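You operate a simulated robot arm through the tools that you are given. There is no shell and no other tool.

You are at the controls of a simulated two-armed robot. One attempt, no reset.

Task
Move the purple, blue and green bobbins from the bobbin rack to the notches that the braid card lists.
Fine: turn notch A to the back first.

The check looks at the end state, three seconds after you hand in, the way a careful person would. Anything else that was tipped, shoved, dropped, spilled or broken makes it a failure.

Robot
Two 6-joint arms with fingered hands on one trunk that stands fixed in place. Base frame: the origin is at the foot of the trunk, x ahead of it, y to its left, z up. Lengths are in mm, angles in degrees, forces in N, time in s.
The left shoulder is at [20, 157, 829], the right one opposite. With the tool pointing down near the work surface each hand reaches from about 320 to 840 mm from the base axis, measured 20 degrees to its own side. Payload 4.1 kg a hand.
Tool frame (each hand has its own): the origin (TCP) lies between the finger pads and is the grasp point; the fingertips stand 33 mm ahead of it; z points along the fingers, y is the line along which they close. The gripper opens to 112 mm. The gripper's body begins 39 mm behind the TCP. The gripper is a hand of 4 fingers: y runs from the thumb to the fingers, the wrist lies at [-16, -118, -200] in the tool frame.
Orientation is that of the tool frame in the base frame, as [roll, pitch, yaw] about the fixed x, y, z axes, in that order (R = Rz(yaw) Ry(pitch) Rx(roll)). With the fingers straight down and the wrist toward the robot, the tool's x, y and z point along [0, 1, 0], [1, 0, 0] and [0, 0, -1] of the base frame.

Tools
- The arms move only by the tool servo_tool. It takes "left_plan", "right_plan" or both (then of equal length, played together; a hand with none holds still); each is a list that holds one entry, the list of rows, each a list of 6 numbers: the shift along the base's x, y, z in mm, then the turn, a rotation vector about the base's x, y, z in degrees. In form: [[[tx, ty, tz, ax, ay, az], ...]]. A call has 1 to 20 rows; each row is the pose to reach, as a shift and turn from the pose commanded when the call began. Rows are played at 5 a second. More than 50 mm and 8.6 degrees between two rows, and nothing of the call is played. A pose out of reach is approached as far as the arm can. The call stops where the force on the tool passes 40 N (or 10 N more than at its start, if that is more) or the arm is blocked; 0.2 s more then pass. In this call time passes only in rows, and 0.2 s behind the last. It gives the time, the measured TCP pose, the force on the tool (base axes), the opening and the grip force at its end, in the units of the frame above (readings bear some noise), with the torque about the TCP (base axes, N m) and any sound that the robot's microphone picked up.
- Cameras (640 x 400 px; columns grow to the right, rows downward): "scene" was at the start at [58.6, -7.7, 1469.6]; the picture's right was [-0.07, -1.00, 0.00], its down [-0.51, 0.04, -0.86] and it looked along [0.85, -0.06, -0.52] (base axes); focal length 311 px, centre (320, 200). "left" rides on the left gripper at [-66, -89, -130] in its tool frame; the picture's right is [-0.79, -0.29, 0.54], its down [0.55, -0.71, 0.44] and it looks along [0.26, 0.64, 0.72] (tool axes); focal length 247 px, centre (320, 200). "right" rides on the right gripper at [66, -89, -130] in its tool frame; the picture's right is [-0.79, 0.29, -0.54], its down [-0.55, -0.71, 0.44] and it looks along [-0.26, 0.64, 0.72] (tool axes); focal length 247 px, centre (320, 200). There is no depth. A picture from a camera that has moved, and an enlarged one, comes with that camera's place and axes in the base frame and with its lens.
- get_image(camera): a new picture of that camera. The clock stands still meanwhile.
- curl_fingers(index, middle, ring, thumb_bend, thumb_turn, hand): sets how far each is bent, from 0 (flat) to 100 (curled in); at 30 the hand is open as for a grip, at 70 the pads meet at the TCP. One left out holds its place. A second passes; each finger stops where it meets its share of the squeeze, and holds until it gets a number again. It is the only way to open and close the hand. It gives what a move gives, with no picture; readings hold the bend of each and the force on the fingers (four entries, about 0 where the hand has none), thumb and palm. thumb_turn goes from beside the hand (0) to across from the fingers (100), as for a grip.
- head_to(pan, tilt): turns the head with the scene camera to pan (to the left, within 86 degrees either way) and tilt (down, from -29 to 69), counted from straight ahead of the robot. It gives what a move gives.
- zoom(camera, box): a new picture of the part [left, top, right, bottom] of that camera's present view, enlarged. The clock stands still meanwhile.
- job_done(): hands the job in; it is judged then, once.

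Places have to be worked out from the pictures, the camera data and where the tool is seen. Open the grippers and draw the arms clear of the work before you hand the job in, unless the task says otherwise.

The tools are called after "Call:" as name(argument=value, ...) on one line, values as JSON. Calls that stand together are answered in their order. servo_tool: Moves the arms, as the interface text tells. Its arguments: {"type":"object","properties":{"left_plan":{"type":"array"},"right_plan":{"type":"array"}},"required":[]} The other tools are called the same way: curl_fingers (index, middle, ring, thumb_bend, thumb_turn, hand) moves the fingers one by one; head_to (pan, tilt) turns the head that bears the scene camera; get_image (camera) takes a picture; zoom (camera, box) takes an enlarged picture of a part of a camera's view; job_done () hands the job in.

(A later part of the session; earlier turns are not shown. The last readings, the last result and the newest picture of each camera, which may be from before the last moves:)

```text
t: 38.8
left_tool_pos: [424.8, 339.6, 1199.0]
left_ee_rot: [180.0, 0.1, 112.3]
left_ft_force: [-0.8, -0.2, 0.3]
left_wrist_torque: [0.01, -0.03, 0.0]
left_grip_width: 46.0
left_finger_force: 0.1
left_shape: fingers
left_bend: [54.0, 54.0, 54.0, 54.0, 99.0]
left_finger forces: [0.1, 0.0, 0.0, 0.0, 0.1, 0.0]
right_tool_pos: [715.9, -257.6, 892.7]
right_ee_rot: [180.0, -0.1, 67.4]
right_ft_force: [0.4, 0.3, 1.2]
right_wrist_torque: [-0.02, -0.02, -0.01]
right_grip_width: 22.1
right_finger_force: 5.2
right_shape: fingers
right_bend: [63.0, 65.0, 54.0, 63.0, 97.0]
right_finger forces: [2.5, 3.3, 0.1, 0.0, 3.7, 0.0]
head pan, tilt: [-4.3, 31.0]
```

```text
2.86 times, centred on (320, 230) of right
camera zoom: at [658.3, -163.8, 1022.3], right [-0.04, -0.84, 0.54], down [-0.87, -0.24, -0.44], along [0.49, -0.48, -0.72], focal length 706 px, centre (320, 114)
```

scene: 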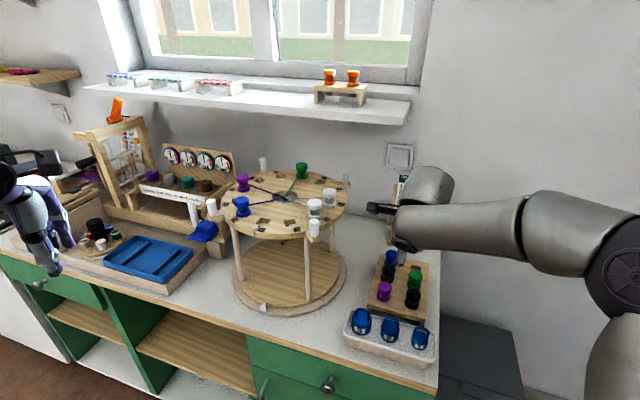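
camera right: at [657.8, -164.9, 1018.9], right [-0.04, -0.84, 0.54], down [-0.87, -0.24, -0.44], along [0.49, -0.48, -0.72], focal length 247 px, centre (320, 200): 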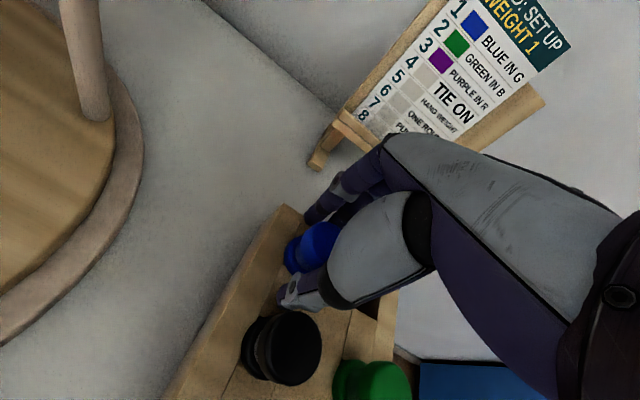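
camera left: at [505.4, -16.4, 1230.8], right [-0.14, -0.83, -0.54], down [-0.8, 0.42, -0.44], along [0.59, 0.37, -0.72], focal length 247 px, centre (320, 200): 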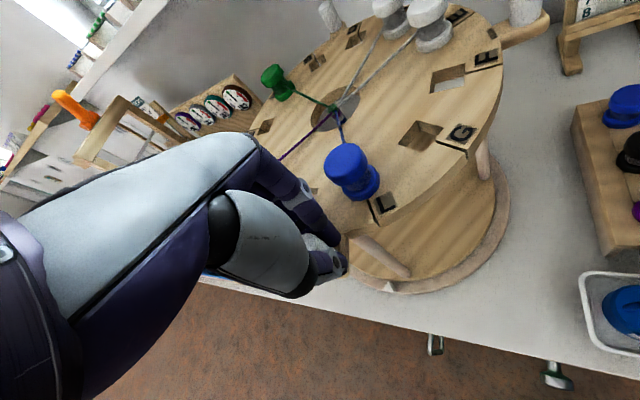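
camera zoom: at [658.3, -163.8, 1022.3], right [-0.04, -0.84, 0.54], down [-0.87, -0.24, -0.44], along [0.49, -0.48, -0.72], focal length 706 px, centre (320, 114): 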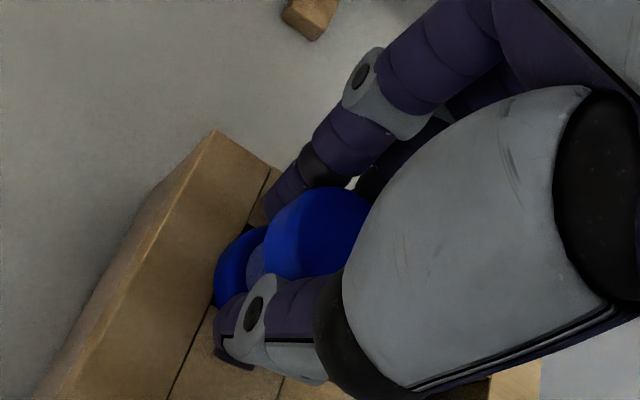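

Index, middle and thumb all touch. I'll firm up the grip, then lift slowly straight up.

Call:
curl_fingers(hand="right", index=73, middle=73, ring=54, thumb_bend=73)

Call:
servo_tool(right_plan=[[[0, 0, 5, 0, 0, 0], [0, 0, 10, 0, 0, 0], [0, 0, 20, 0, 0, 0], [0, 0, 30, 0, 0, 0]]])

Call:
get_image(camera="right")

Call:
zoom(camera="scene", box=[360, 220, 440, 300])

```text
t: 39.8
left_tool_pos: [423.8, 338.5, 1200.2]
left_ee_rot: [-180.0, 0.1, 112.4]
left_ft_force: [-0.8, 0.6, -0.4]
left_wrist_torque: [-0.02, 0.01, 0.0]
left_grip_width: 45.7
left_finger_force: 0.0
left_shape: fingers
left_bend: [54.0, 54.0, 54.0, 54.0, 99.0]
left_finger forces: [0.1, 0.1, 0.0, 0.0, 0.1, 0.0]
right_tool_pos: [715.4, -258.1, 892.0]
right_ee_rot: [-180.0, 0.0, 67.4]
right_ft_force: [1.2, -1.7, 0.8]
right_wrist_torque: [-0.12, -0.06, -0.03]
right_grip_width: 18.6
right_finger_force: 16.5
right_shape: fingers
right_bend: [71.0, 66.0, 54.0, 64.0, 96.0]
right_finger forces: [9.8, 8.5, 0.0, 0.0, 14.2, 0.0]
head pan, tilt: [-4.3, 31.0]
```

```text
t: 40.8
left_tool_pos: [424.4, 339.5, 1200.9]
left_ee_rot: [-179.9, 0.0, 112.2]
left_ft_force: [0.6, -0.1, 0.0]
left_wrist_torque: [0.0, 0.0, -0.01]
left_grip_width: 46.0
left_finger_force: 0.1
left_shape: fingers
left_bend: [54.0, 54.0, 54.0, 54.0, 99.0]
left_finger forces: [0.0, 0.1, 0.0, 0.0, 0.1, 0.0]
right_tool_pos: [716.1, -257.6, 921.9]
right_ee_rot: [-179.9, 0.0, 67.4]
right_ft_force: [-0.4, 0.5, -0.6]
right_wrist_torque: [0.01, -0.01, 0.01]
right_grip_width: 18.1
right_finger_force: 15.9
right_shape: fingers
right_bend: [71.0, 66.0, 54.0, 64.0, 96.0]
right_finger forces: [9.9, 6.4, 0.0, 0.1, 15.3, 0.0]
head pan, tilt: [-4.3, 31.0]
```

```text
taken
camera right: at [658.3, -163.7, 1052.7], right [-0.04, -0.84, 0.54], down [-0.87, -0.24, -0.44], along [0.49, -0.48, -0.72], focal length 247 px, centre (320, 200)
```

right: 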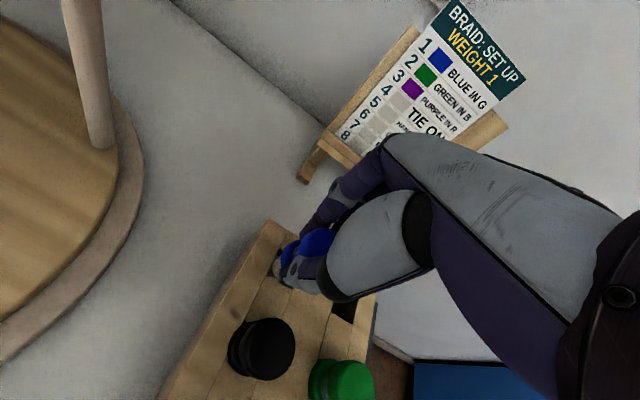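

```text
5.00 times, centred on (400, 260) of scene
camera zoom: at [58.6, -7.7, 1469.6], right [-0.07, -1.0, 0.0], down [-0.51, 0.04, -0.86], along [0.85, -0.06, -0.52], focal length 1557 px, centre (-80, -100)
```

zoom: 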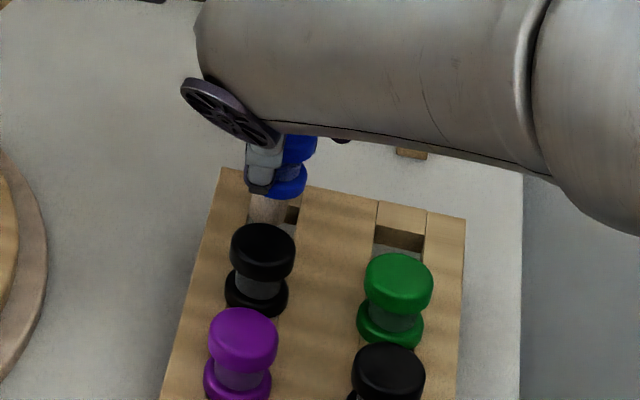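

The bobbin came up, and its stem shows below it. I'll lift another 45 mm and inspect the stem and the hold.

Call:
servo_tool(right_plan=[[[0, 0, 20, 0, 0, 0], [0, 0, 45, 0, 0, 0]]])

Call:
zoom(camera="right", box=[220, 150, 400, 320])

Call:
zoom(camera="scene", box=[360, 210, 440, 290])

```text
t: 41.4
left_tool_pos: [424.0, 337.6, 1200.6]
left_ee_rot: [-179.9, 0.0, 112.2]
left_ft_force: [0.3, 0.0, 0.2]
left_wrist_torque: [0.0, -0.01, -0.02]
left_grip_width: 45.9
left_finger_force: 0.1
left_shape: fingers
left_bend: [54.0, 54.0, 54.0, 54.0, 99.0]
left_finger forces: [0.1, 0.0, 0.0, 0.0, 0.1, 0.1]
right_tool_pos: [717.1, -257.5, 968.2]
right_ee_rot: [-180.0, 0.0, 67.4]
right_ft_force: [-0.4, -0.2, -0.5]
right_wrist_torque: [-0.02, -0.01, -0.01]
right_grip_width: 18.2
right_finger_force: 15.7
right_shape: fingers
right_bend: [71.0, 66.0, 54.0, 64.0, 96.0]
right_finger forces: [9.9, 6.4, 0.1, 0.1, 15.3, 0.1]
head pan, tilt: [-4.3, 31.0]
```

```text
2.35 times, centred on (310, 235) of right
camera zoom: at [659.9, -163.8, 1097.1], right [-0.04, -0.84, 0.54], down [-0.87, -0.24, -0.44], along [0.49, -0.48, -0.72], focal length 581 px, centre (344, 118)
```

zoom: 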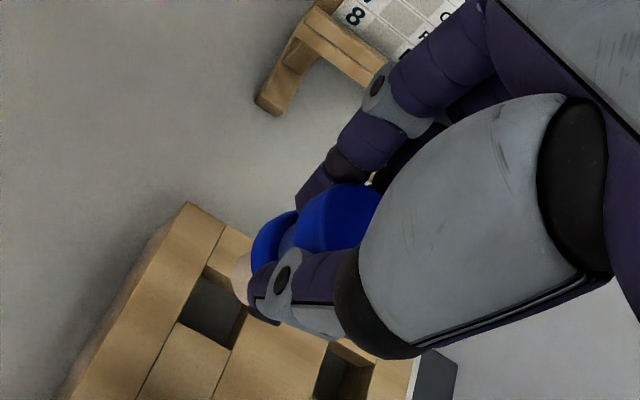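

```text
5.00 times, centred on (400, 250) of scene
camera zoom: at [58.7, -7.7, 1469.6], right [-0.08, -1.0, 0.0], down [-0.51, 0.04, -0.86], along [0.85, -0.06, -0.52], focal length 1557 px, centre (-80, -50)
```

zoom: 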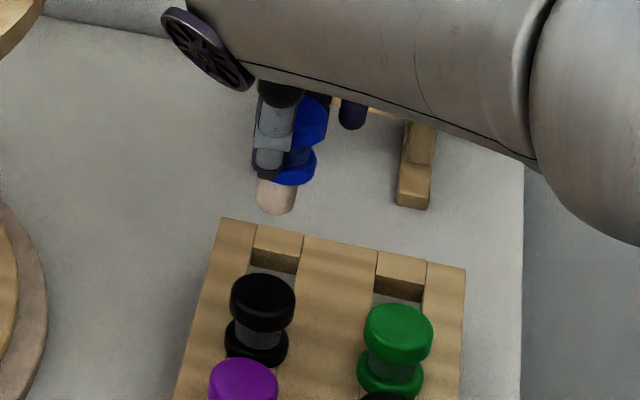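

The stem is round, about 21 mm, and the square holes are about 29 mm, so there's some margin. I'll carry blue up and around in front of the stand while moving the left arm a bit further away.

Call:
servo_tool(right_plan=[[[-30, 0, 40, 0, 0, 1], [-60, 5, 80, 0, 0, 2], [-95, 10, 110, 0, 0, 3], [-130, 20, 140, 0, 0, 4], [-165, 35, 165, 0, 0, 5], [-190, 60, 180, 0, 0, 6], [-200, 100, 182, 0, 0, 7], [-200, 145, 182, 0, 0, 8], [-200, 190, 182, 0, 0, 9], [-200, 235, 182, 0, 0, 10], [-195, 280, 182, 0, 0, 11], [-185, 320, 182, 0, 0, 12.6]]], left_plan=[[[-10, 5, 0, 0, 0, 0], [-20, 10, 0, 0, 0, 0], [-30, 15, 0, 0, 0, 0], [-40, 20, 0, 0, 0, 0], [-50, 25, 0, 0, 0, 0], [-60, 30, 0, 0, 0, 0], [-70, 35, 0, 0, 0, 0], [-80, 40, 0, 0, 0, 0], [-90, 45, 0, 0, 0, 0], [-100, 50, 0, 0, 0, 0], [-100, 55, 0, 0, 0, 0], [-100, 60, 0, 0, 0, 0]]])

Call:
get_image(camera="right")

Call:
get_image(camera="scene")

Call:
get_image(camera="left")

```text
refused: row 2 steps farther than a row can; nothing moved
```

```text
taken
camera right: at [659.9, -163.8, 1097.1], right [-0.04, -0.84, 0.54], down [-0.87, -0.24, -0.44], along [0.49, -0.48, -0.72], focal length 247 px, centre (320, 200)
```

right: 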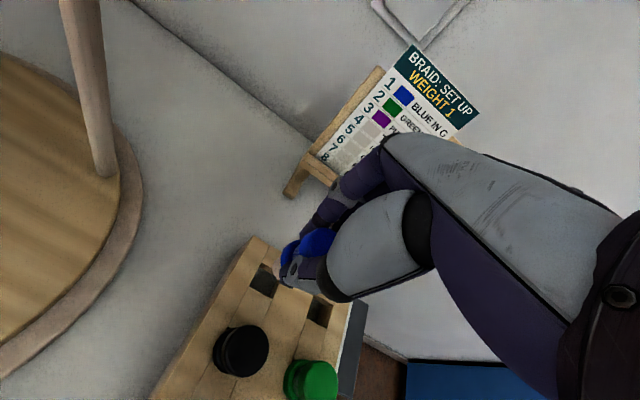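

```text
taken
```

scene: 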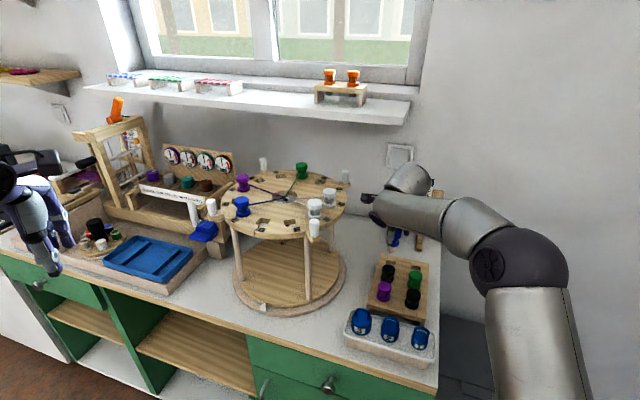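

```text
taken
camera left: at [367.3, 244.5, 1330.1], right [0.04, -0.84, -0.54], down [-0.87, 0.24, -0.44], along [0.5, 0.48, -0.72], focal length 247 px, centre (320, 200)
```

left: 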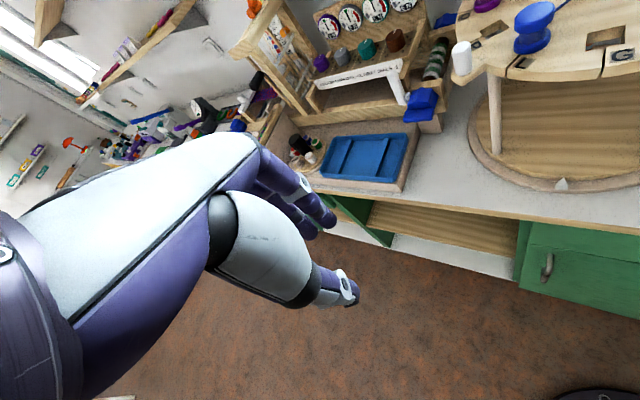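

Step 2 was slightly over 50 mm, so nothing moved. I'll resend with smaller steps.

Call:
servo_tool(right_plan=[[[-25, 0, 35, 0, 0, 1], [-50, 3, 70, 0, 0, 2], [-80, 8, 100, 0, 0, 3], [-110, 15, 130, 0, 0, 4], [-140, 25, 155, 0, 0, 5], [-170, 45, 175, 0, 0, 6], [-190, 80, 182, 0, 0, 7], [-200, 120, 182, 0, 0, 8], [-200, 160, 182, 0, 0, 9], [-200, 200, 182, 0, 0, 10], [-200, 240, 182, 0, 0, 11], [-195, 280, 182, 0, 0, 12], [-185, 320, 182, 0, 0, 12.6]]], left_plan=[[[-10, 5, 0, 0, 0, 0], [-20, 10, 0, 0, 0, 0], [-30, 15, 0, 0, 0, 0], [-40, 20, 0, 0, 0, 0], [-50, 25, 0, 0, 0, 0], [-60, 30, 0, 0, 0, 0], [-70, 35, 0, 0, 0, 0], [-80, 40, 0, 0, 0, 0], [-90, 45, 0, 0, 0, 0], [-100, 50, 0, 0, 0, 0], [-100, 55, 0, 0, 0, 0], [-100, 60, 0, 0, 0, 0], [-100, 60, 0, 0, 0, 0]]])

Call:
get_image(camera="right")

Call:
get_image(camera="scene")

```text
t: 44.2
left_tool_pos: [325.2, 397.2, 1201.4]
left_ee_rot: [180.0, 0.0, 112.2]
left_ft_force: [0.3, 0.2, 0.2]
left_wrist_torque: [0.02, -0.01, 0.02]
left_grip_width: 45.9
left_finger_force: 0.0
left_shape: fingers
left_bend: [54.0, 54.0, 54.0, 54.0, 99.0]
left_finger forces: [0.0, 0.0, 0.0, 0.0, 0.1, 0.0]
right_tool_pos: [529.9, 60.9, 1150.6]
right_ee_rot: [180.0, -0.1, 79.9]
right_ft_force: [-0.2, -0.3, -0.9]
right_wrist_torque: [0.04, 0.01, -0.01]
right_grip_width: 17.7
right_finger_force: 15.9
right_shape: fingers
right_bend: [71.0, 66.0, 54.0, 64.0, 96.0]
right_finger forces: [10.1, 6.3, 0.0, 0.0, 15.0, 0.1]
head pan, tilt: [-4.3, 31.0]
```

```text
taken
camera right: at [453.1, 140.4, 1279.6], right [0.14, -0.83, 0.54], down [-0.8, -0.42, -0.44], along [0.59, -0.36, -0.72], focal length 247 px, centre (320, 200)
```

right: 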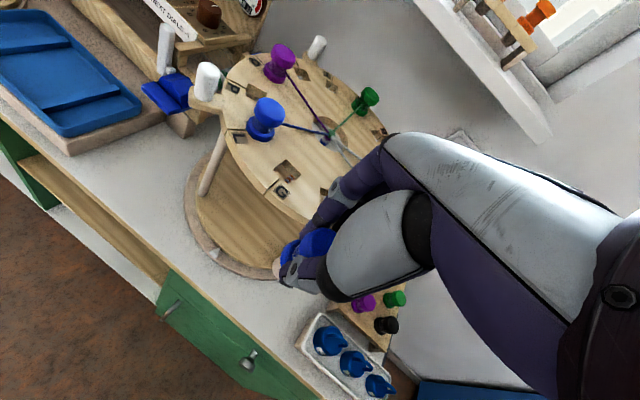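

```text
taken
```

scene: 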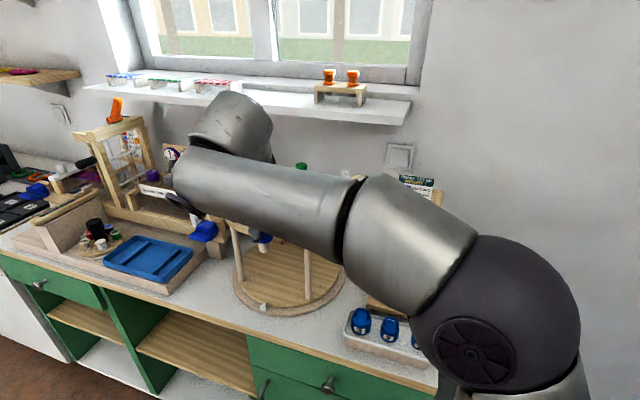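

From the right hand camera I can see the G hole well. I'll zoom in to localise it and the held bobbin.

Call:
zoom(camera="right", box=[220, 60, 400, 220])

Call:
zoom(camera="right", box=[240, 190, 360, 310])

Call:
get_image(camera="left")

```text
2.50 times, centred on (310, 140) of right
camera zoom: at [453.1, 140.4, 1279.6], right [0.14, -0.83, 0.54], down [-0.8, -0.42, -0.44], along [0.59, -0.36, -0.72], focal length 617 px, centre (345, 350)
```

zoom: 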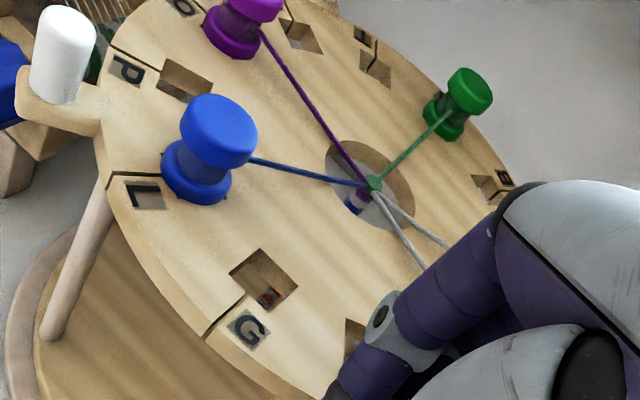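

```text
3.33 times, centred on (300, 250) of right
camera zoom: at [453.1, 140.4, 1279.6], right [0.14, -0.83, 0.54], down [-0.8, -0.42, -0.44], along [0.59, -0.36, -0.72], focal length 823 px, centre (387, 33)
```

zoom: 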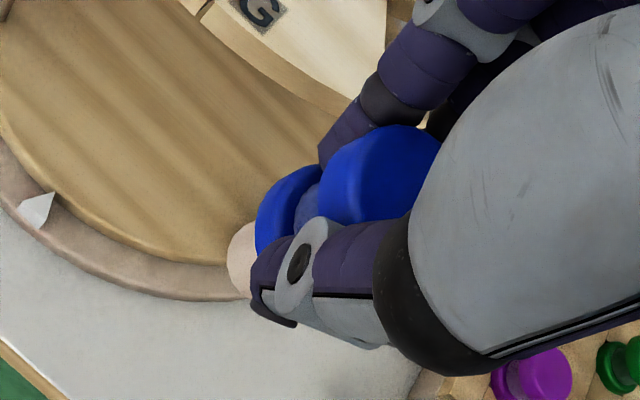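

```text
taken
camera left: at [267.4, 303.6, 1330.3], right [0.03, -0.84, -0.54], down [-0.87, 0.24, -0.44], along [0.5, 0.48, -0.72], focal length 247 px, centre (320, 200)
```

left: 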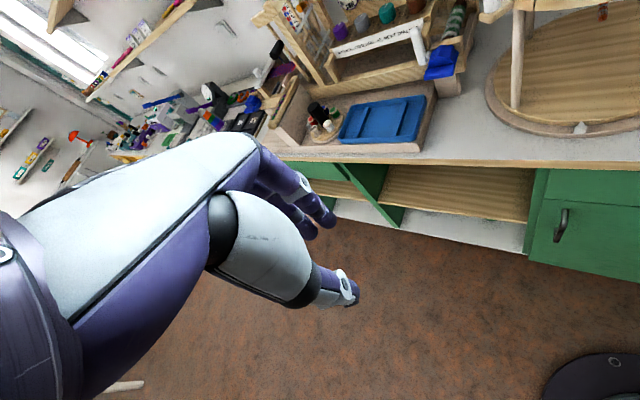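

Hole G is about 128 mm ahead of the held stem. I'll approach with an 8° forward lean for reach, stopping short above the rim to re-measure.

Call:
servo_tool(right_plan=[[[25, 3, 0, 0, -3, 0], [50, 6, -3, 0, -6, 0], [75, 9, -8, 0, -8, 0]]])

Call:
get_image(camera="right")

Call:
zoom(camera="right", box=[220, 110, 380, 290])

```text
t: 45.0
left_tool_pos: [325.5, 398.7, 1200.9]
left_ee_rot: [179.9, 0.1, 112.3]
left_ft_force: [-0.9, 0.4, -0.2]
left_wrist_torque: [-0.01, -0.01, -0.03]
left_grip_width: 45.7
left_finger_force: 0.1
left_shape: fingers
left_bend: [54.0, 54.0, 54.0, 54.0, 99.0]
left_finger forces: [0.1, 0.0, 0.1, 0.0, 0.0, 0.0]
right_tool_pos: [606.3, 70.8, 1142.0]
right_ee_rot: [172.1, -1.3, 80.1]
right_ft_force: [-0.3, 0.2, -0.1]
right_wrist_torque: [-0.03, -0.02, 0.02]
right_grip_width: 18.0
right_finger_force: 15.7
right_shape: fingers
right_bend: [71.0, 66.0, 54.0, 64.0, 96.0]
right_finger forces: [10.2, 6.2, 0.0, 0.0, 15.1, 0.1]
head pan, tilt: [-4.3, 31.0]
```

```text
taken
camera right: at [512.8, 150.8, 1259.4], right [0.07, -0.83, 0.55], down [-0.73, -0.42, -0.54], along [0.68, -0.37, -0.63], focal length 247 px, centre (320, 200)
```

right: 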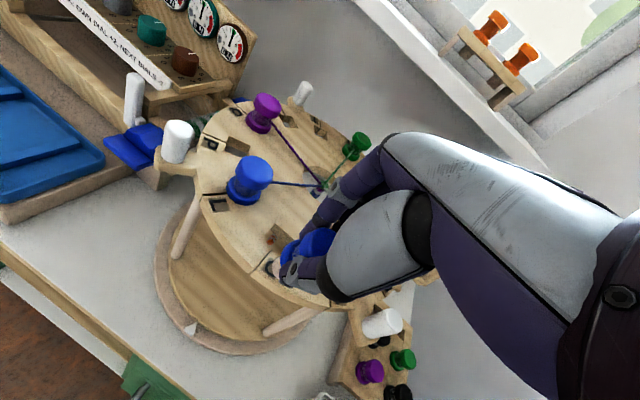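

```text
2.22 times, centred on (300, 200) of right
camera zoom: at [512.8, 150.8, 1259.4], right [0.07, -0.83, 0.55], down [-0.73, -0.42, -0.54], along [0.68, -0.37, -0.63], focal length 549 px, centre (364, 200)
```

zoom: 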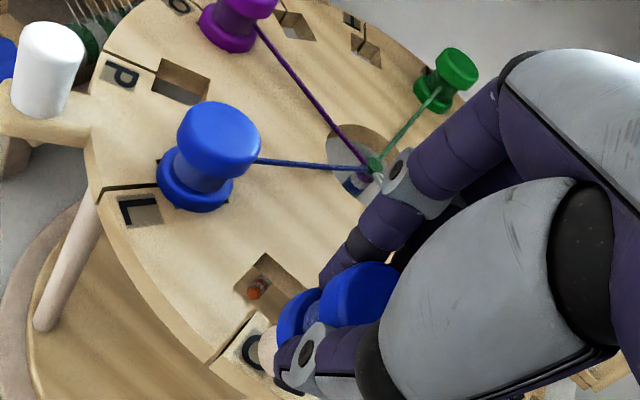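

In the same camera frame, the stem tip is at about [617,74] and the hole at about [655,74]. I'll advance 37 mm and re-check.

Call:
servo_tool(right_plan=[[[15, 0, 0, 0, 0, 0], [28, 0, 0, 0, 0, 0], [37, 0, 0, 0, 0, 0]]])

Call:
zoom(camera="right", box=[220, 150, 380, 300])

Call:
get_image(camera="left")

Call:
get_image(camera="scene")

```text
t: 45.8
left_tool_pos: [325.6, 399.8, 1200.8]
left_ee_rot: [179.9, 0.0, 112.4]
left_ft_force: [-0.2, -0.3, 0.2]
left_wrist_torque: [0.02, -0.03, 0.01]
left_grip_width: 46.0
left_finger_force: 0.0
left_shape: fingers
left_bend: [54.0, 54.0, 54.0, 54.0, 99.0]
left_finger forces: [0.0, 0.0, 0.0, 0.0, 0.0, 0.0]
right_tool_pos: [642.0, 71.7, 1141.5]
right_ee_rot: [172.1, -1.4, 80.2]
right_ft_force: [-0.3, -0.5, -1.4]
right_wrist_torque: [0.01, 0.01, -0.02]
right_grip_width: 18.0
right_finger_force: 15.5
right_shape: fingers
right_bend: [71.0, 66.0, 54.0, 64.0, 96.0]
right_finger forces: [10.1, 6.3, 0.0, 0.0, 15.1, 0.0]
head pan, tilt: [-4.3, 31.0]
```

```text
2.67 times, centred on (300, 225) of right
camera zoom: at [549.1, 150.3, 1259.0], right [0.07, -0.83, 0.55], down [-0.73, -0.42, -0.54], along [0.68, -0.37, -0.63], focal length 659 px, centre (373, 133)
```

zoom: 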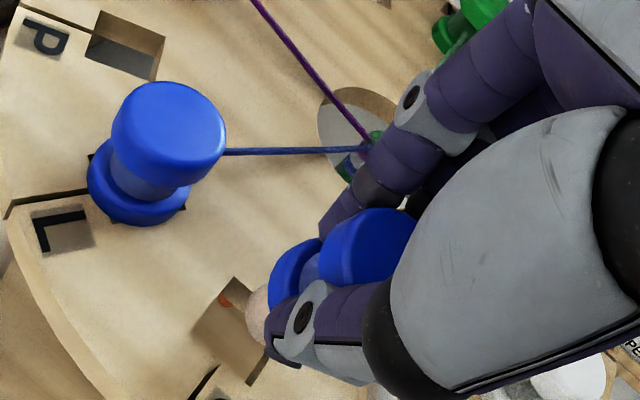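

```text
taken
camera left: at [267.5, 304.0, 1330.2], right [0.04, -0.84, -0.54], down [-0.87, 0.24, -0.44], along [0.5, 0.48, -0.72], focal length 247 px, centre (320, 200)
```

left: 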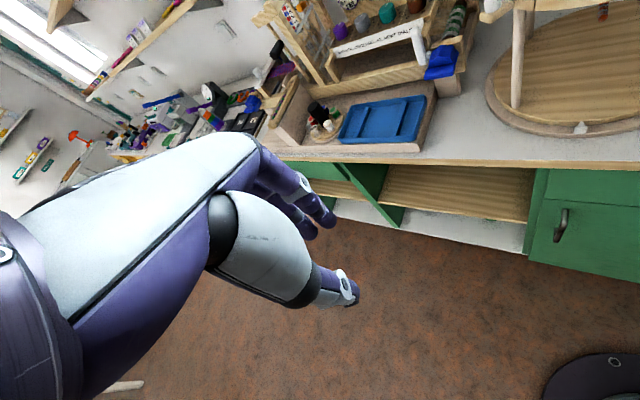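

```text
taken
```

scene: 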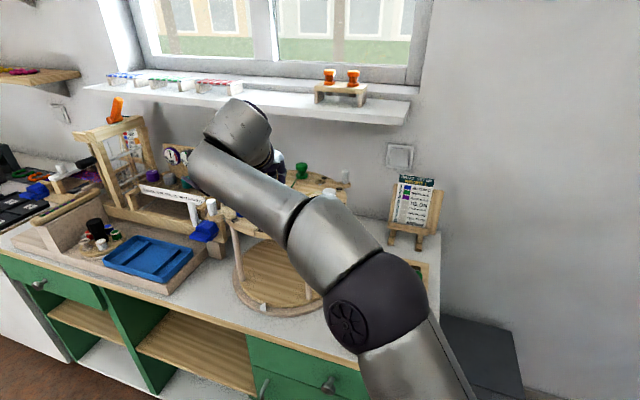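

Stem and hole agree within about 2-3 mm. I'll apply a small correction and lower 22 mm, so the stem just enters, while watching the force.

Call:
servo_tool(right_plan=[[[-1, 2, -4, 0, 0, 0], [-1, 2, -10, 0, 0, 0], [-1, 2, -16, 0, 0, 0], [-1, 2, -22, 0, 0, 0]]])

Call:
zoom(camera="right", box=[220, 150, 380, 300])

```text
t: 46.8
left_tool_pos: [324.3, 398.3, 1200.5]
left_ee_rot: [-179.9, 0.0, 112.3]
left_ft_force: [0.0, 0.0, -0.6]
left_wrist_torque: [0.0, 0.02, 0.01]
left_grip_width: 46.1
left_finger_force: 0.1
left_shape: fingers
left_bend: [54.0, 54.0, 54.0, 54.0, 99.0]
left_finger forces: [0.0, 0.0, 0.1, 0.0, 0.0, 0.0]
right_tool_pos: [641.2, 73.0, 1119.9]
right_ee_rot: [172.1, -1.5, 80.2]
right_ft_force: [0.4, 1.3, 0.0]
right_wrist_torque: [0.04, -0.01, 0.01]
right_grip_width: 17.8
right_finger_force: 15.7
right_shape: fingers
right_bend: [71.0, 67.0, 54.0, 64.0, 96.0]
right_finger forces: [10.8, 5.8, 0.0, 0.0, 15.1, 0.2]
head pan, tilt: [-4.3, 31.0]
```

```text
2.67 times, centred on (300, 225) of right
camera zoom: at [547.1, 152.2, 1237.1], right [0.07, -0.83, 0.55], down [-0.73, -0.42, -0.54], along [0.68, -0.36, -0.63], focal length 659 px, centre (373, 133)
```

zoom: 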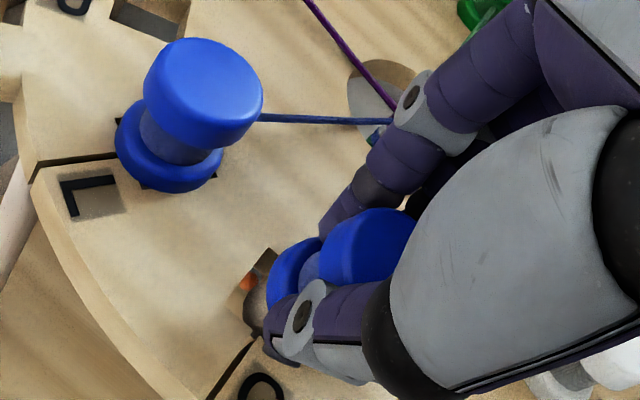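

No contact force, and the stem has entered the hole. I'll continue lowering to seat it.

Call:
servo_tool(right_plan=[[[0, 0, -5, 0, 0, 0], [0, 0, -9, 0, 0, 0], [0, 0, -13, 0, 0, 0], [0, 0, -17, 0, 0, 0]]])

Call:
zoom(camera="right", box=[220, 150, 380, 300])

```text
t: 47.8
left_tool_pos: [324.1, 399.7, 1199.0]
left_ee_rot: [-180.0, 0.0, 112.4]
left_ft_force: [0.5, 0.3, -0.1]
left_wrist_torque: [0.03, -0.02, -0.01]
left_grip_width: 46.0
left_finger_force: 0.1
left_shape: fingers
left_bend: [54.0, 54.0, 54.0, 54.0, 99.0]
left_finger forces: [0.0, 0.0, 0.0, 0.0, 0.0, 0.0]
right_tool_pos: [643.5, 73.9, 1105.4]
right_ee_rot: [171.9, -1.4, 80.1]
right_ft_force: [1.4, 2.5, 7.3]
right_wrist_torque: [0.05, 0.06, 0.0]
right_grip_width: 17.7
right_finger_force: 19.8
right_shape: fingers
right_bend: [71.0, 67.0, 54.0, 65.0, 95.0]
right_finger forces: [15.0, 6.9, 0.0, 0.1, 17.4, 0.0]
head pan, tilt: [-4.3, 31.0]
```

```text
2.67 times, centred on (300, 225) of right
camera zoom: at [548.2, 152.1, 1221.8], right [0.07, -0.83, 0.55], down [-0.73, -0.42, -0.54], along [0.69, -0.36, -0.63], focal length 659 px, centre (373, 133)
```

zoom: 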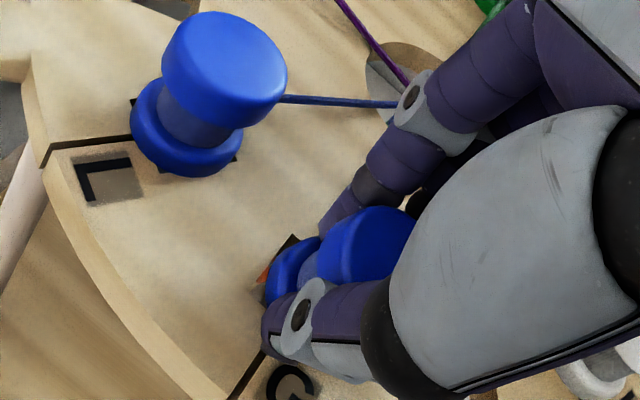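

The flange has reached the disc surface (7 N up, z≈1105, as expected). I'll release.

Call:
curl_fingers(hand="right", index=54, middle=54, ring=54, thumb_bend=54)

Call:
zoom(camera="right", box=[220, 150, 380, 300])

```text
t: 48.8
left_tool_pos: [324.6, 398.6, 1199.1]
left_ee_rot: [-179.9, -0.1, 112.3]
left_ft_force: [-0.7, 0.9, -0.2]
left_wrist_torque: [0.01, 0.0, -0.01]
left_grip_width: 46.0
left_finger_force: 0.2
left_shape: fingers
left_bend: [54.0, 54.0, 54.0, 54.0, 99.0]
left_finger forces: [0.0, 0.0, 0.0, 0.0, 0.1, 0.1]
right_tool_pos: [642.7, 72.9, 1103.4]
right_ee_rot: [172.1, -1.4, 80.1]
right_ft_force: [-0.1, -0.4, 0.4]
right_wrist_torque: [0.01, 0.02, 0.01]
right_grip_width: 46.0
right_finger_force: 0.0
right_shape: fingers
right_bend: [54.0, 54.0, 54.0, 54.0, 97.0]
right_finger forces: [0.0, 0.1, 0.0, 0.0, 0.1, 0.1]
head pan, tilt: [-4.3, 31.0]
```

```text
2.67 times, centred on (300, 225) of right
camera zoom: at [548.5, 152.1, 1220.5], right [0.07, -0.83, 0.55], down [-0.73, -0.42, -0.54], along [0.68, -0.37, -0.63], focal length 659 px, centre (373, 133)
```

zoom: 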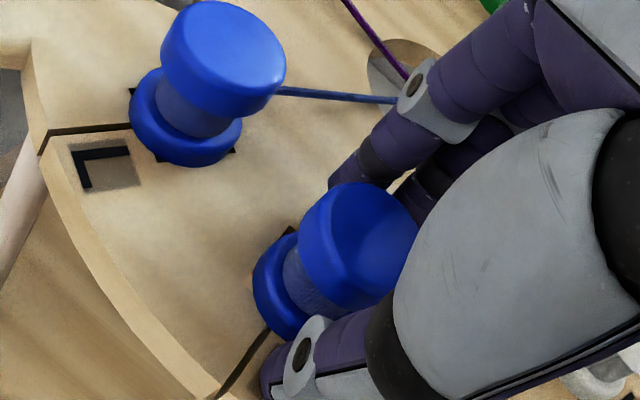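

Blue is seated upright in G. I'll lift straight up, 42 mm.

Call:
servo_tool(right_plan=[[[0, 0, 10, 0, 0, 0], [0, 0, 20, 0, 0, 0], [0, 0, 30, 0, 0, 0], [0, 0, 38, 0, 0, 0], [0, 0, 44, 0, 0, 0], [0, 0, 50, 0, 0, 0]]])

Call:
zoom(camera="right", box=[220, 150, 380, 300])

```text
t: 50.2
left_tool_pos: [325.4, 398.4, 1200.5]
left_ee_rot: [-180.0, 0.1, 112.3]
left_ft_force: [0.0, -0.5, 0.0]
left_wrist_torque: [0.03, 0.02, 0.04]
left_grip_width: 45.9
left_finger_force: 0.1
left_shape: fingers
left_bend: [54.0, 54.0, 54.0, 54.0, 99.0]
left_finger forces: [0.1, 0.0, 0.0, 0.0, 0.0, 0.0]
right_tool_pos: [641.2, 73.4, 1152.9]
right_ee_rot: [172.0, -1.5, 80.1]
right_ft_force: [-0.1, 0.5, -0.8]
right_wrist_torque: [-0.01, -0.05, -0.01]
right_grip_width: 45.7
right_finger_force: 0.0
right_shape: fingers
right_bend: [54.0, 54.0, 54.0, 54.0, 97.0]
right_finger forces: [0.1, 0.0, 0.0, 0.1, 0.1, 0.1]
head pan, tilt: [-4.3, 31.0]
```

```text
2.67 times, centred on (300, 225) of right
camera zoom: at [547.6, 152.5, 1269.9], right [0.07, -0.83, 0.55], down [-0.73, -0.42, -0.54], along [0.68, -0.37, -0.63], focal length 659 px, centre (373, 133)
```

zoom: 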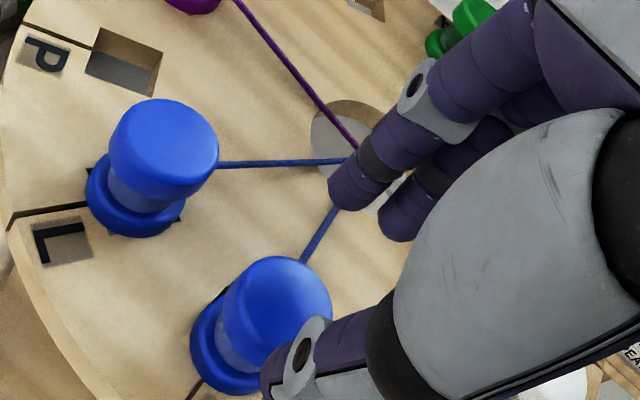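

Blue stands in G, and a thread now even joins it to the centre. R and B are out of tool-down reach at the back, so I'll temporarily rotate the disc to load them, then return A to the back. First I retract the right hand to its viewing pose.

Call:
servo_tool(right_plan=[[[-35, -2, 0, 0, 0, 0], [-70, -5, 0, 0, 0, 0], [-105, -10, 0, 0, 3, 0], [-135, -30, 18, 0, 6, 0], [-162, -58, 36, 0, 8, 0], [-188, -90, 54, 0, 8, 0], [-212, -124, 74, 0, 8, 0], [-236, -158, 94, 0, 8, 0], [-260, -192, 116, 0, 8, 0], [-282, -226, 138, 0, 8, 0], [-300, -260, 155, 0, 8, 0], [-307, -279, 162, 0, 8, 1.4]]])

Call:
get_image(camera="scene")

Call:
zoom(camera="scene", box=[220, 150, 370, 250])

Call:
zoom(camera="right", box=[90, 0, 300, 190])

```text
t: 52.8
left_tool_pos: [325.6, 398.8, 1199.7]
left_ee_rot: [-179.9, 0.0, 112.3]
left_ft_force: [-0.2, 0.1, -1.2]
left_wrist_torque: [-0.05, 0.02, -0.02]
left_grip_width: 46.0
left_finger_force: 0.1
left_shape: fingers
left_bend: [54.0, 54.0, 54.0, 54.0, 99.0]
left_finger forces: [0.1, 0.0, 0.0, 0.0, 0.0, 0.1]
right_tool_pos: [334.7, -207.2, 1316.0]
right_ee_rot: [180.0, -0.2, 81.3]
right_ft_force: [0.8, 1.1, 0.5]
right_wrist_torque: [-0.05, 0.01, 0.0]
right_grip_width: 45.9
right_finger_force: 0.1
right_shape: fingers
right_bend: [54.0, 54.0, 54.0, 54.0, 97.0]
right_finger forces: [0.1, 0.0, 0.0, 0.1, 0.0, 0.0]
head pan, tilt: [-4.3, 31.0]
```

```text
taken
```

scene: 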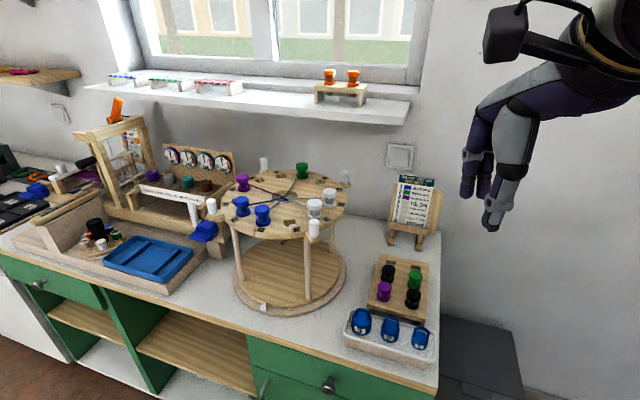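

```text
4.00 times, centred on (295, 200) of scene
camera zoom: at [58.7, -7.3, 1469.6], right [-0.07, -1.0, 0.0], down [-0.51, 0.04, -0.86], along [0.85, -0.06, -0.52], focal length 1246 px, centre (420, 200)
```

zoom: 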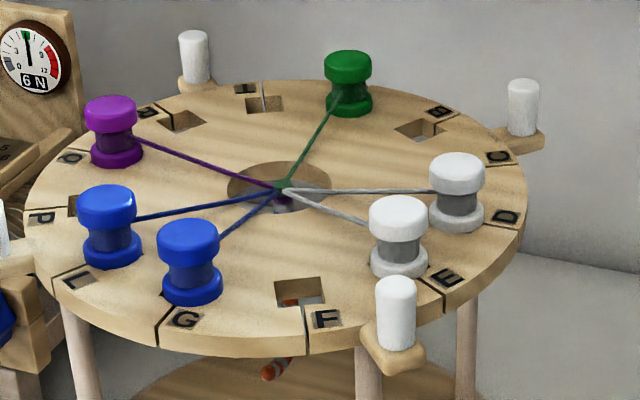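

```text
2.11 times, centred on (195, 95) of right
camera zoom: at [256.0, -128.9, 1444.8], right [0.17, -0.83, 0.54], down [-0.79, -0.44, -0.44], along [0.6, -0.35, -0.72], focal length 520 px, centre (583, 421)
```

zoom: 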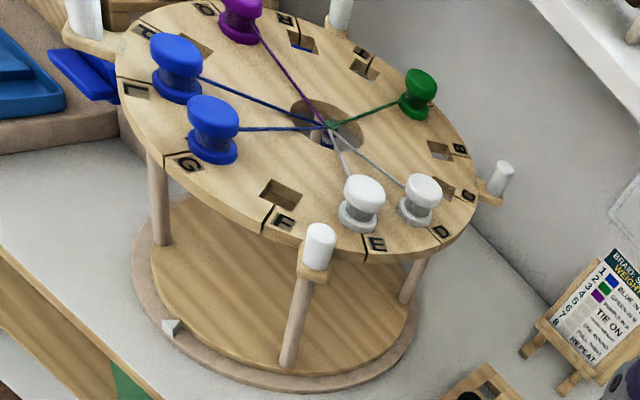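

All good so far. Now the left hand returns to the front peg at [593,-38] for another clockwise quarter turn, bringing B to the front right.

Call:
servo_tool(left_plan=[[[20, -40, -5, 0, 0, 0], [40, -80, -10, 0, 0, 0], [60, -120, -15, 0, 0, 0], [80, -160, -20, 0, 0, 0], [100, -200, -25, 0, 0, 0], [120, -240, -30, 0, 0, 0], [140, -280, -35, 0, 0, 0], [160, -320, -40, 0, 0, -2], [180, -360, -45, 0, 0, -4], [200, -400, -52, 0, 0, -8], [224, -436, -60, 0, 0, -12], [247, -437, -62, 0, 0, -12], [267, -437, -63, 0, 0, -12]]])

Call:
zoom(camera="left", box=[200, 90, 440, 330])

```text
t: 55.6
left_tool_pos: [592.6, -37.6, 1136.9]
left_ee_rot: [-180.0, -0.1, 100.3]
left_ft_force: [-0.1, -0.1, 0.0]
left_wrist_torque: [0.0, -0.04, 0.02]
left_grip_width: 45.7
left_finger_force: 0.0
left_shape: fingers
left_bend: [54.0, 54.0, 54.0, 54.0, 99.0]
left_finger forces: [0.1, 0.0, 0.1, 0.0, 0.1, 0.0]
right_tool_pos: [334.3, -205.3, 1315.9]
right_ee_rot: [180.0, 0.0, 81.5]
right_ft_force: [-0.2, 0.0, -0.7]
right_wrist_torque: [0.01, -0.04, 0.01]
right_grip_width: 46.0
right_finger_force: 0.1
right_shape: fingers
right_bend: [54.0, 54.0, 54.0, 54.0, 97.0]
right_finger forces: [0.0, 0.1, 0.1, 0.0, 0.0, 0.0]
head pan, tilt: [-4.3, 31.0]
```

```text
1.67 times, centred on (320, 210) of left
camera zoom: at [516.6, -118.5, 1266.9], right [-0.14, -0.83, -0.54], down [-0.8, 0.42, -0.44], along [0.59, 0.37, -0.72], focal length 412 px, centre (320, 183)
```

zoom: 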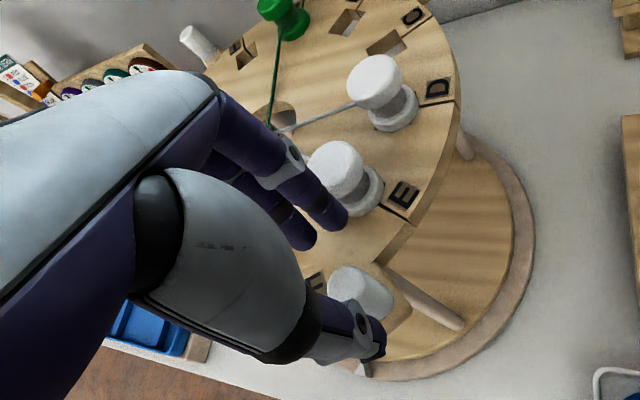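

The peg is framed between thumb and fingers as before. I'll descend and pinch.

Call:
servo_tool(left_plan=[[[0, 0, -12, 0, 0, 0], [0, 0, -24, 0, 0, 0], [0, 0, -36, 0, 0, 0]]])

Call:
curl_fingers(hand="left", index=66, middle=66, ring=66, thumb_bend=66)

Call:
curl_fingers(hand="left", index=72, middle=72, ring=70, thumb_bend=72)

```text
t: 56.4
left_tool_pos: [591.9, -38.8, 1100.7]
left_ee_rot: [180.0, 0.0, 100.2]
left_ft_force: [-0.3, -0.4, -0.3]
left_wrist_torque: [0.0, 0.04, 0.01]
left_grip_width: 45.8
left_finger_force: 0.0
left_shape: fingers
left_bend: [54.0, 54.0, 54.0, 54.0, 99.0]
left_finger forces: [0.0, 0.0, 0.0, 0.0, 0.1, 0.0]
right_tool_pos: [334.7, -206.0, 1315.5]
right_ee_rot: [180.0, -0.1, 81.5]
right_ft_force: [0.0, 0.3, 0.2]
right_wrist_torque: [0.01, 0.0, 0.0]
right_grip_width: 46.3
right_finger_force: 0.1
right_shape: fingers
right_bend: [54.0, 54.0, 54.0, 54.0, 97.0]
right_finger forces: [0.1, 0.0, 0.0, 0.0, 0.0, 0.0]
head pan, tilt: [-4.3, 31.0]
```

```text
t: 57.4
left_tool_pos: [590.2, -38.3, 1101.5]
left_ee_rot: [180.0, 0.0, 100.2]
left_ft_force: [2.0, 0.8, -0.4]
left_wrist_torque: [0.05, -0.06, 0.01]
left_grip_width: 15.6
left_finger_force: 1.5
left_shape: fingers
left_bend: [65.0, 64.0, 66.0, 65.0, 100.0]
left_finger forces: [0.7, 2.1, 0.1, 0.0, 0.7, 0.1]
right_tool_pos: [334.8, -206.2, 1315.7]
right_ee_rot: [-180.0, -0.1, 81.5]
right_ft_force: [0.7, -0.5, 0.2]
right_wrist_torque: [0.01, 0.01, 0.01]
right_grip_width: 45.7
right_finger_force: 0.0
right_shape: fingers
right_bend: [54.0, 54.0, 54.0, 54.0, 97.0]
right_finger forces: [0.0, 0.0, 0.0, 0.0, 0.0, 0.1]
head pan, tilt: [-4.3, 31.0]
```

```text
t: 58.4
left_tool_pos: [591.7, -36.8, 1100.7]
left_ee_rot: [-180.0, 0.0, 100.2]
left_ft_force: [6.9, 1.5, -2.8]
left_wrist_torque: [0.08, -0.14, -0.02]
left_grip_width: 12.0
left_finger_force: 9.4
left_shape: fingers
left_bend: [65.0, 65.0, 70.0, 67.0, 100.0]
left_finger forces: [5.4, 8.3, 0.0, 0.1, 5.5, 0.0]
right_tool_pos: [335.1, -206.5, 1314.7]
right_ee_rot: [-180.0, -0.2, 81.5]
right_ft_force: [0.7, 0.7, -0.4]
right_wrist_torque: [0.03, 0.03, 0.01]
right_grip_width: 46.0
right_finger_force: 0.1
right_shape: fingers
right_bend: [54.0, 54.0, 54.0, 54.0, 97.0]
right_finger forces: [0.1, 0.0, 0.0, 0.0, 0.0, 0.0]
head pan, tilt: [-4.3, 31.0]
```

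The pinch is firm. I'll sweep the first 35° of the second quarter turn, with a slight inward correction learned from last time.

Call:
servo_tool(left_plan=[[[-2.7, 8, 0, 0, 0, 0], [-5, 16.2, 0, 0, 0, 0], [-7, 24.5, 0, 0, 0, 0], [-8.7, 32.8, 0, 0, 0, 0], [-9.9, 41.2, 0, 0, 0, 0], [-10.8, 49.7, 0, 0, 0, 0], [-11.4, 58.3, 0, 0, 0, 0], [-11.4, 66.8, 0, 0, 0, 0], [-11.2, 75.4, 0, 0, 0, 0], [-10.7, 84, 0, 0, 0, 0], [-9.6, 92.6, 0, 0, 0, 0], [-8.3, 101.1, 0, 0, 0, 0], [-6.9, 109.6, 0, 0, 0, 0], [-5.2, 118, 0, 0, 0, 0]]])

Call:
zoom(camera="left", box=[230, 150, 430, 330])

Call:
zoom(camera="right", box=[90, 0, 300, 190])

```text
t: 61.4
left_tool_pos: [586.1, 79.1, 1101.6]
left_ee_rot: [179.9, 0.0, 100.3]
left_ft_force: [14.3, -5.2, 0.5]
left_wrist_torque: [-0.13, -0.43, -0.2]
left_grip_width: 1.2
left_finger_force: 8.4
left_shape: fingers
left_bend: [71.0, 63.0, 70.0, 71.0, 100.0]
left_finger forces: [3.5, 11.7, 0.0, 0.0, 1.3, 0.1]
right_tool_pos: [335.3, -206.2, 1314.5]
right_ee_rot: [-180.0, -0.1, 81.4]
right_ft_force: [-0.3, 0.5, 0.3]
right_wrist_torque: [0.0, 0.0, 0.01]
right_grip_width: 46.1
right_finger_force: 0.0
right_shape: fingers
right_bend: [54.0, 54.0, 54.0, 54.0, 97.0]
right_finger forces: [0.1, 0.0, 0.0, 0.0, 0.1, 0.0]
head pan, tilt: [-4.3, 31.0]
```

```text
2.22 times, centred on (330, 240) of left
camera zoom: at [510.1, -1.3, 1231.8], right [-0.14, -0.83, -0.54], down [-0.8, 0.42, -0.44], along [0.59, 0.37, -0.72], focal length 549 px, centre (298, 111)
```

zoom: 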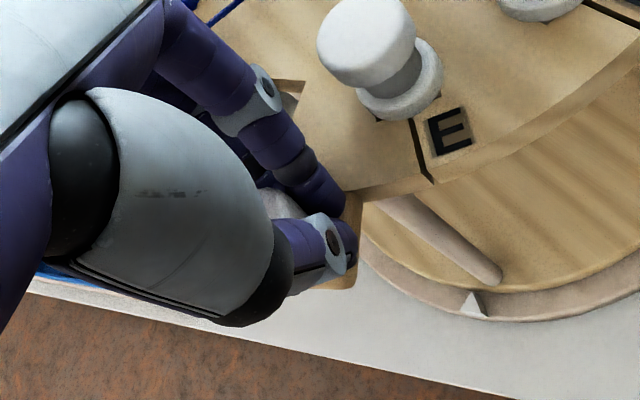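

```text
2.11 times, centred on (195, 95) of right
camera zoom: at [256.6, -129.0, 1444.5], right [0.17, -0.83, 0.54], down [-0.79, -0.44, -0.44], along [0.6, -0.35, -0.72], focal length 520 px, centre (583, 421)
```

zoom: 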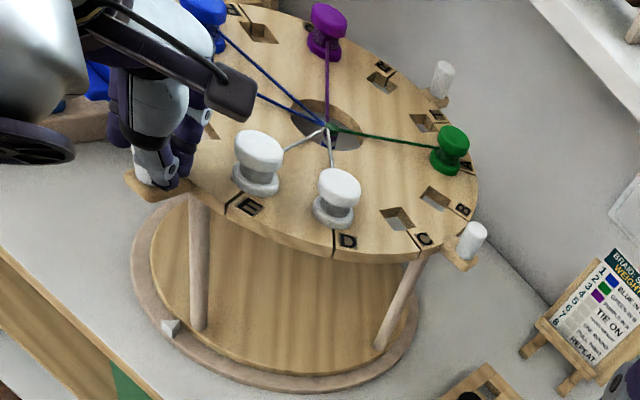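

The disc turned about 40° and the peg is slightly ahead of the hand again. I'll reopen, recentre with yaw toward the tangent, and re-pinch.

Call:
curl_fingers(hand="left", index=55, middle=55, ring=55, thumb_bend=55)

Call:
servo_tool(left_plan=[[[2, 7, 0, 0, 0, 0], [4, 14, 0, 0, 0, 8], [4, 15, 0, 0, 0, 16], [4, 15, 0, 0, 0, 24]]])

Call:
zoom(camera="left", box=[290, 210, 370, 300])

```text
t: 62.4
left_tool_pos: [585.9, 79.4, 1102.2]
left_ee_rot: [180.0, 0.0, 100.3]
left_ft_force: [-0.2, 0.3, 0.7]
left_wrist_torque: [0.0, 0.03, -0.01]
left_grip_width: 42.9
left_finger_force: 0.1
left_shape: fingers
left_bend: [55.0, 55.0, 55.0, 55.0, 99.0]
left_finger forces: [0.1, 0.0, 0.1, 0.1, 0.1, 0.1]
right_tool_pos: [335.4, -206.1, 1315.4]
right_ee_rot: [-180.0, -0.1, 81.4]
right_ft_force: [-0.2, 0.0, -0.4]
right_wrist_torque: [-0.01, -0.04, -0.01]
right_grip_width: 46.0
right_finger_force: 0.1
right_shape: fingers
right_bend: [54.0, 54.0, 54.0, 54.0, 97.0]
right_finger forces: [0.1, 0.0, 0.1, 0.0, 0.0, 0.1]
head pan, tilt: [-4.3, 31.0]
```

```text
t: 63.4
left_tool_pos: [590.0, 95.4, 1101.6]
left_ee_rot: [180.0, 0.1, 124.4]
left_ft_force: [-0.2, 0.4, 0.3]
left_wrist_torque: [0.01, -0.02, 0.04]
left_grip_width: 42.8
left_finger_force: 0.0
left_shape: fingers
left_bend: [55.0, 55.0, 55.0, 55.0, 99.0]
left_finger forces: [0.0, 0.1, 0.0, 0.1, 0.1, 0.1]
right_tool_pos: [334.8, -205.5, 1315.0]
right_ee_rot: [-180.0, 0.0, 81.4]
right_ft_force: [-0.3, 0.0, -0.3]
right_wrist_torque: [-0.03, 0.0, -0.01]
right_grip_width: 46.0
right_finger_force: 0.0
right_shape: fingers
right_bend: [54.0, 54.0, 54.0, 54.0, 97.0]
right_finger forces: [0.1, 0.0, 0.1, 0.0, 0.1, 0.1]
head pan, tilt: [-4.3, 31.0]
```

```text
4.44 times, centred on (330, 255) of left
camera zoom: at [554.1, -9.3, 1231.5], right [0.21, -0.82, -0.54], down [-0.9, 0.05, -0.44], along [0.39, 0.58, -0.72], focal length 1098 px, centre (276, -44)
```

zoom: 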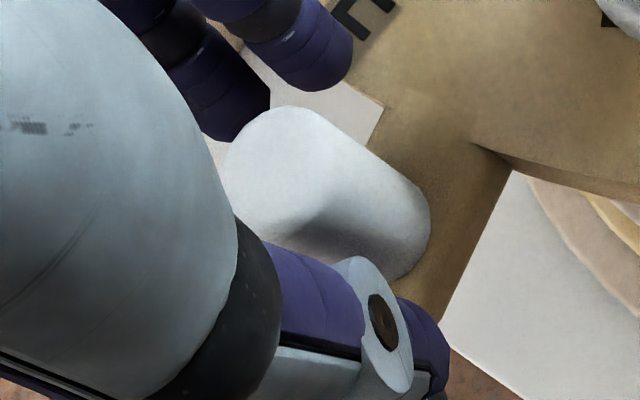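

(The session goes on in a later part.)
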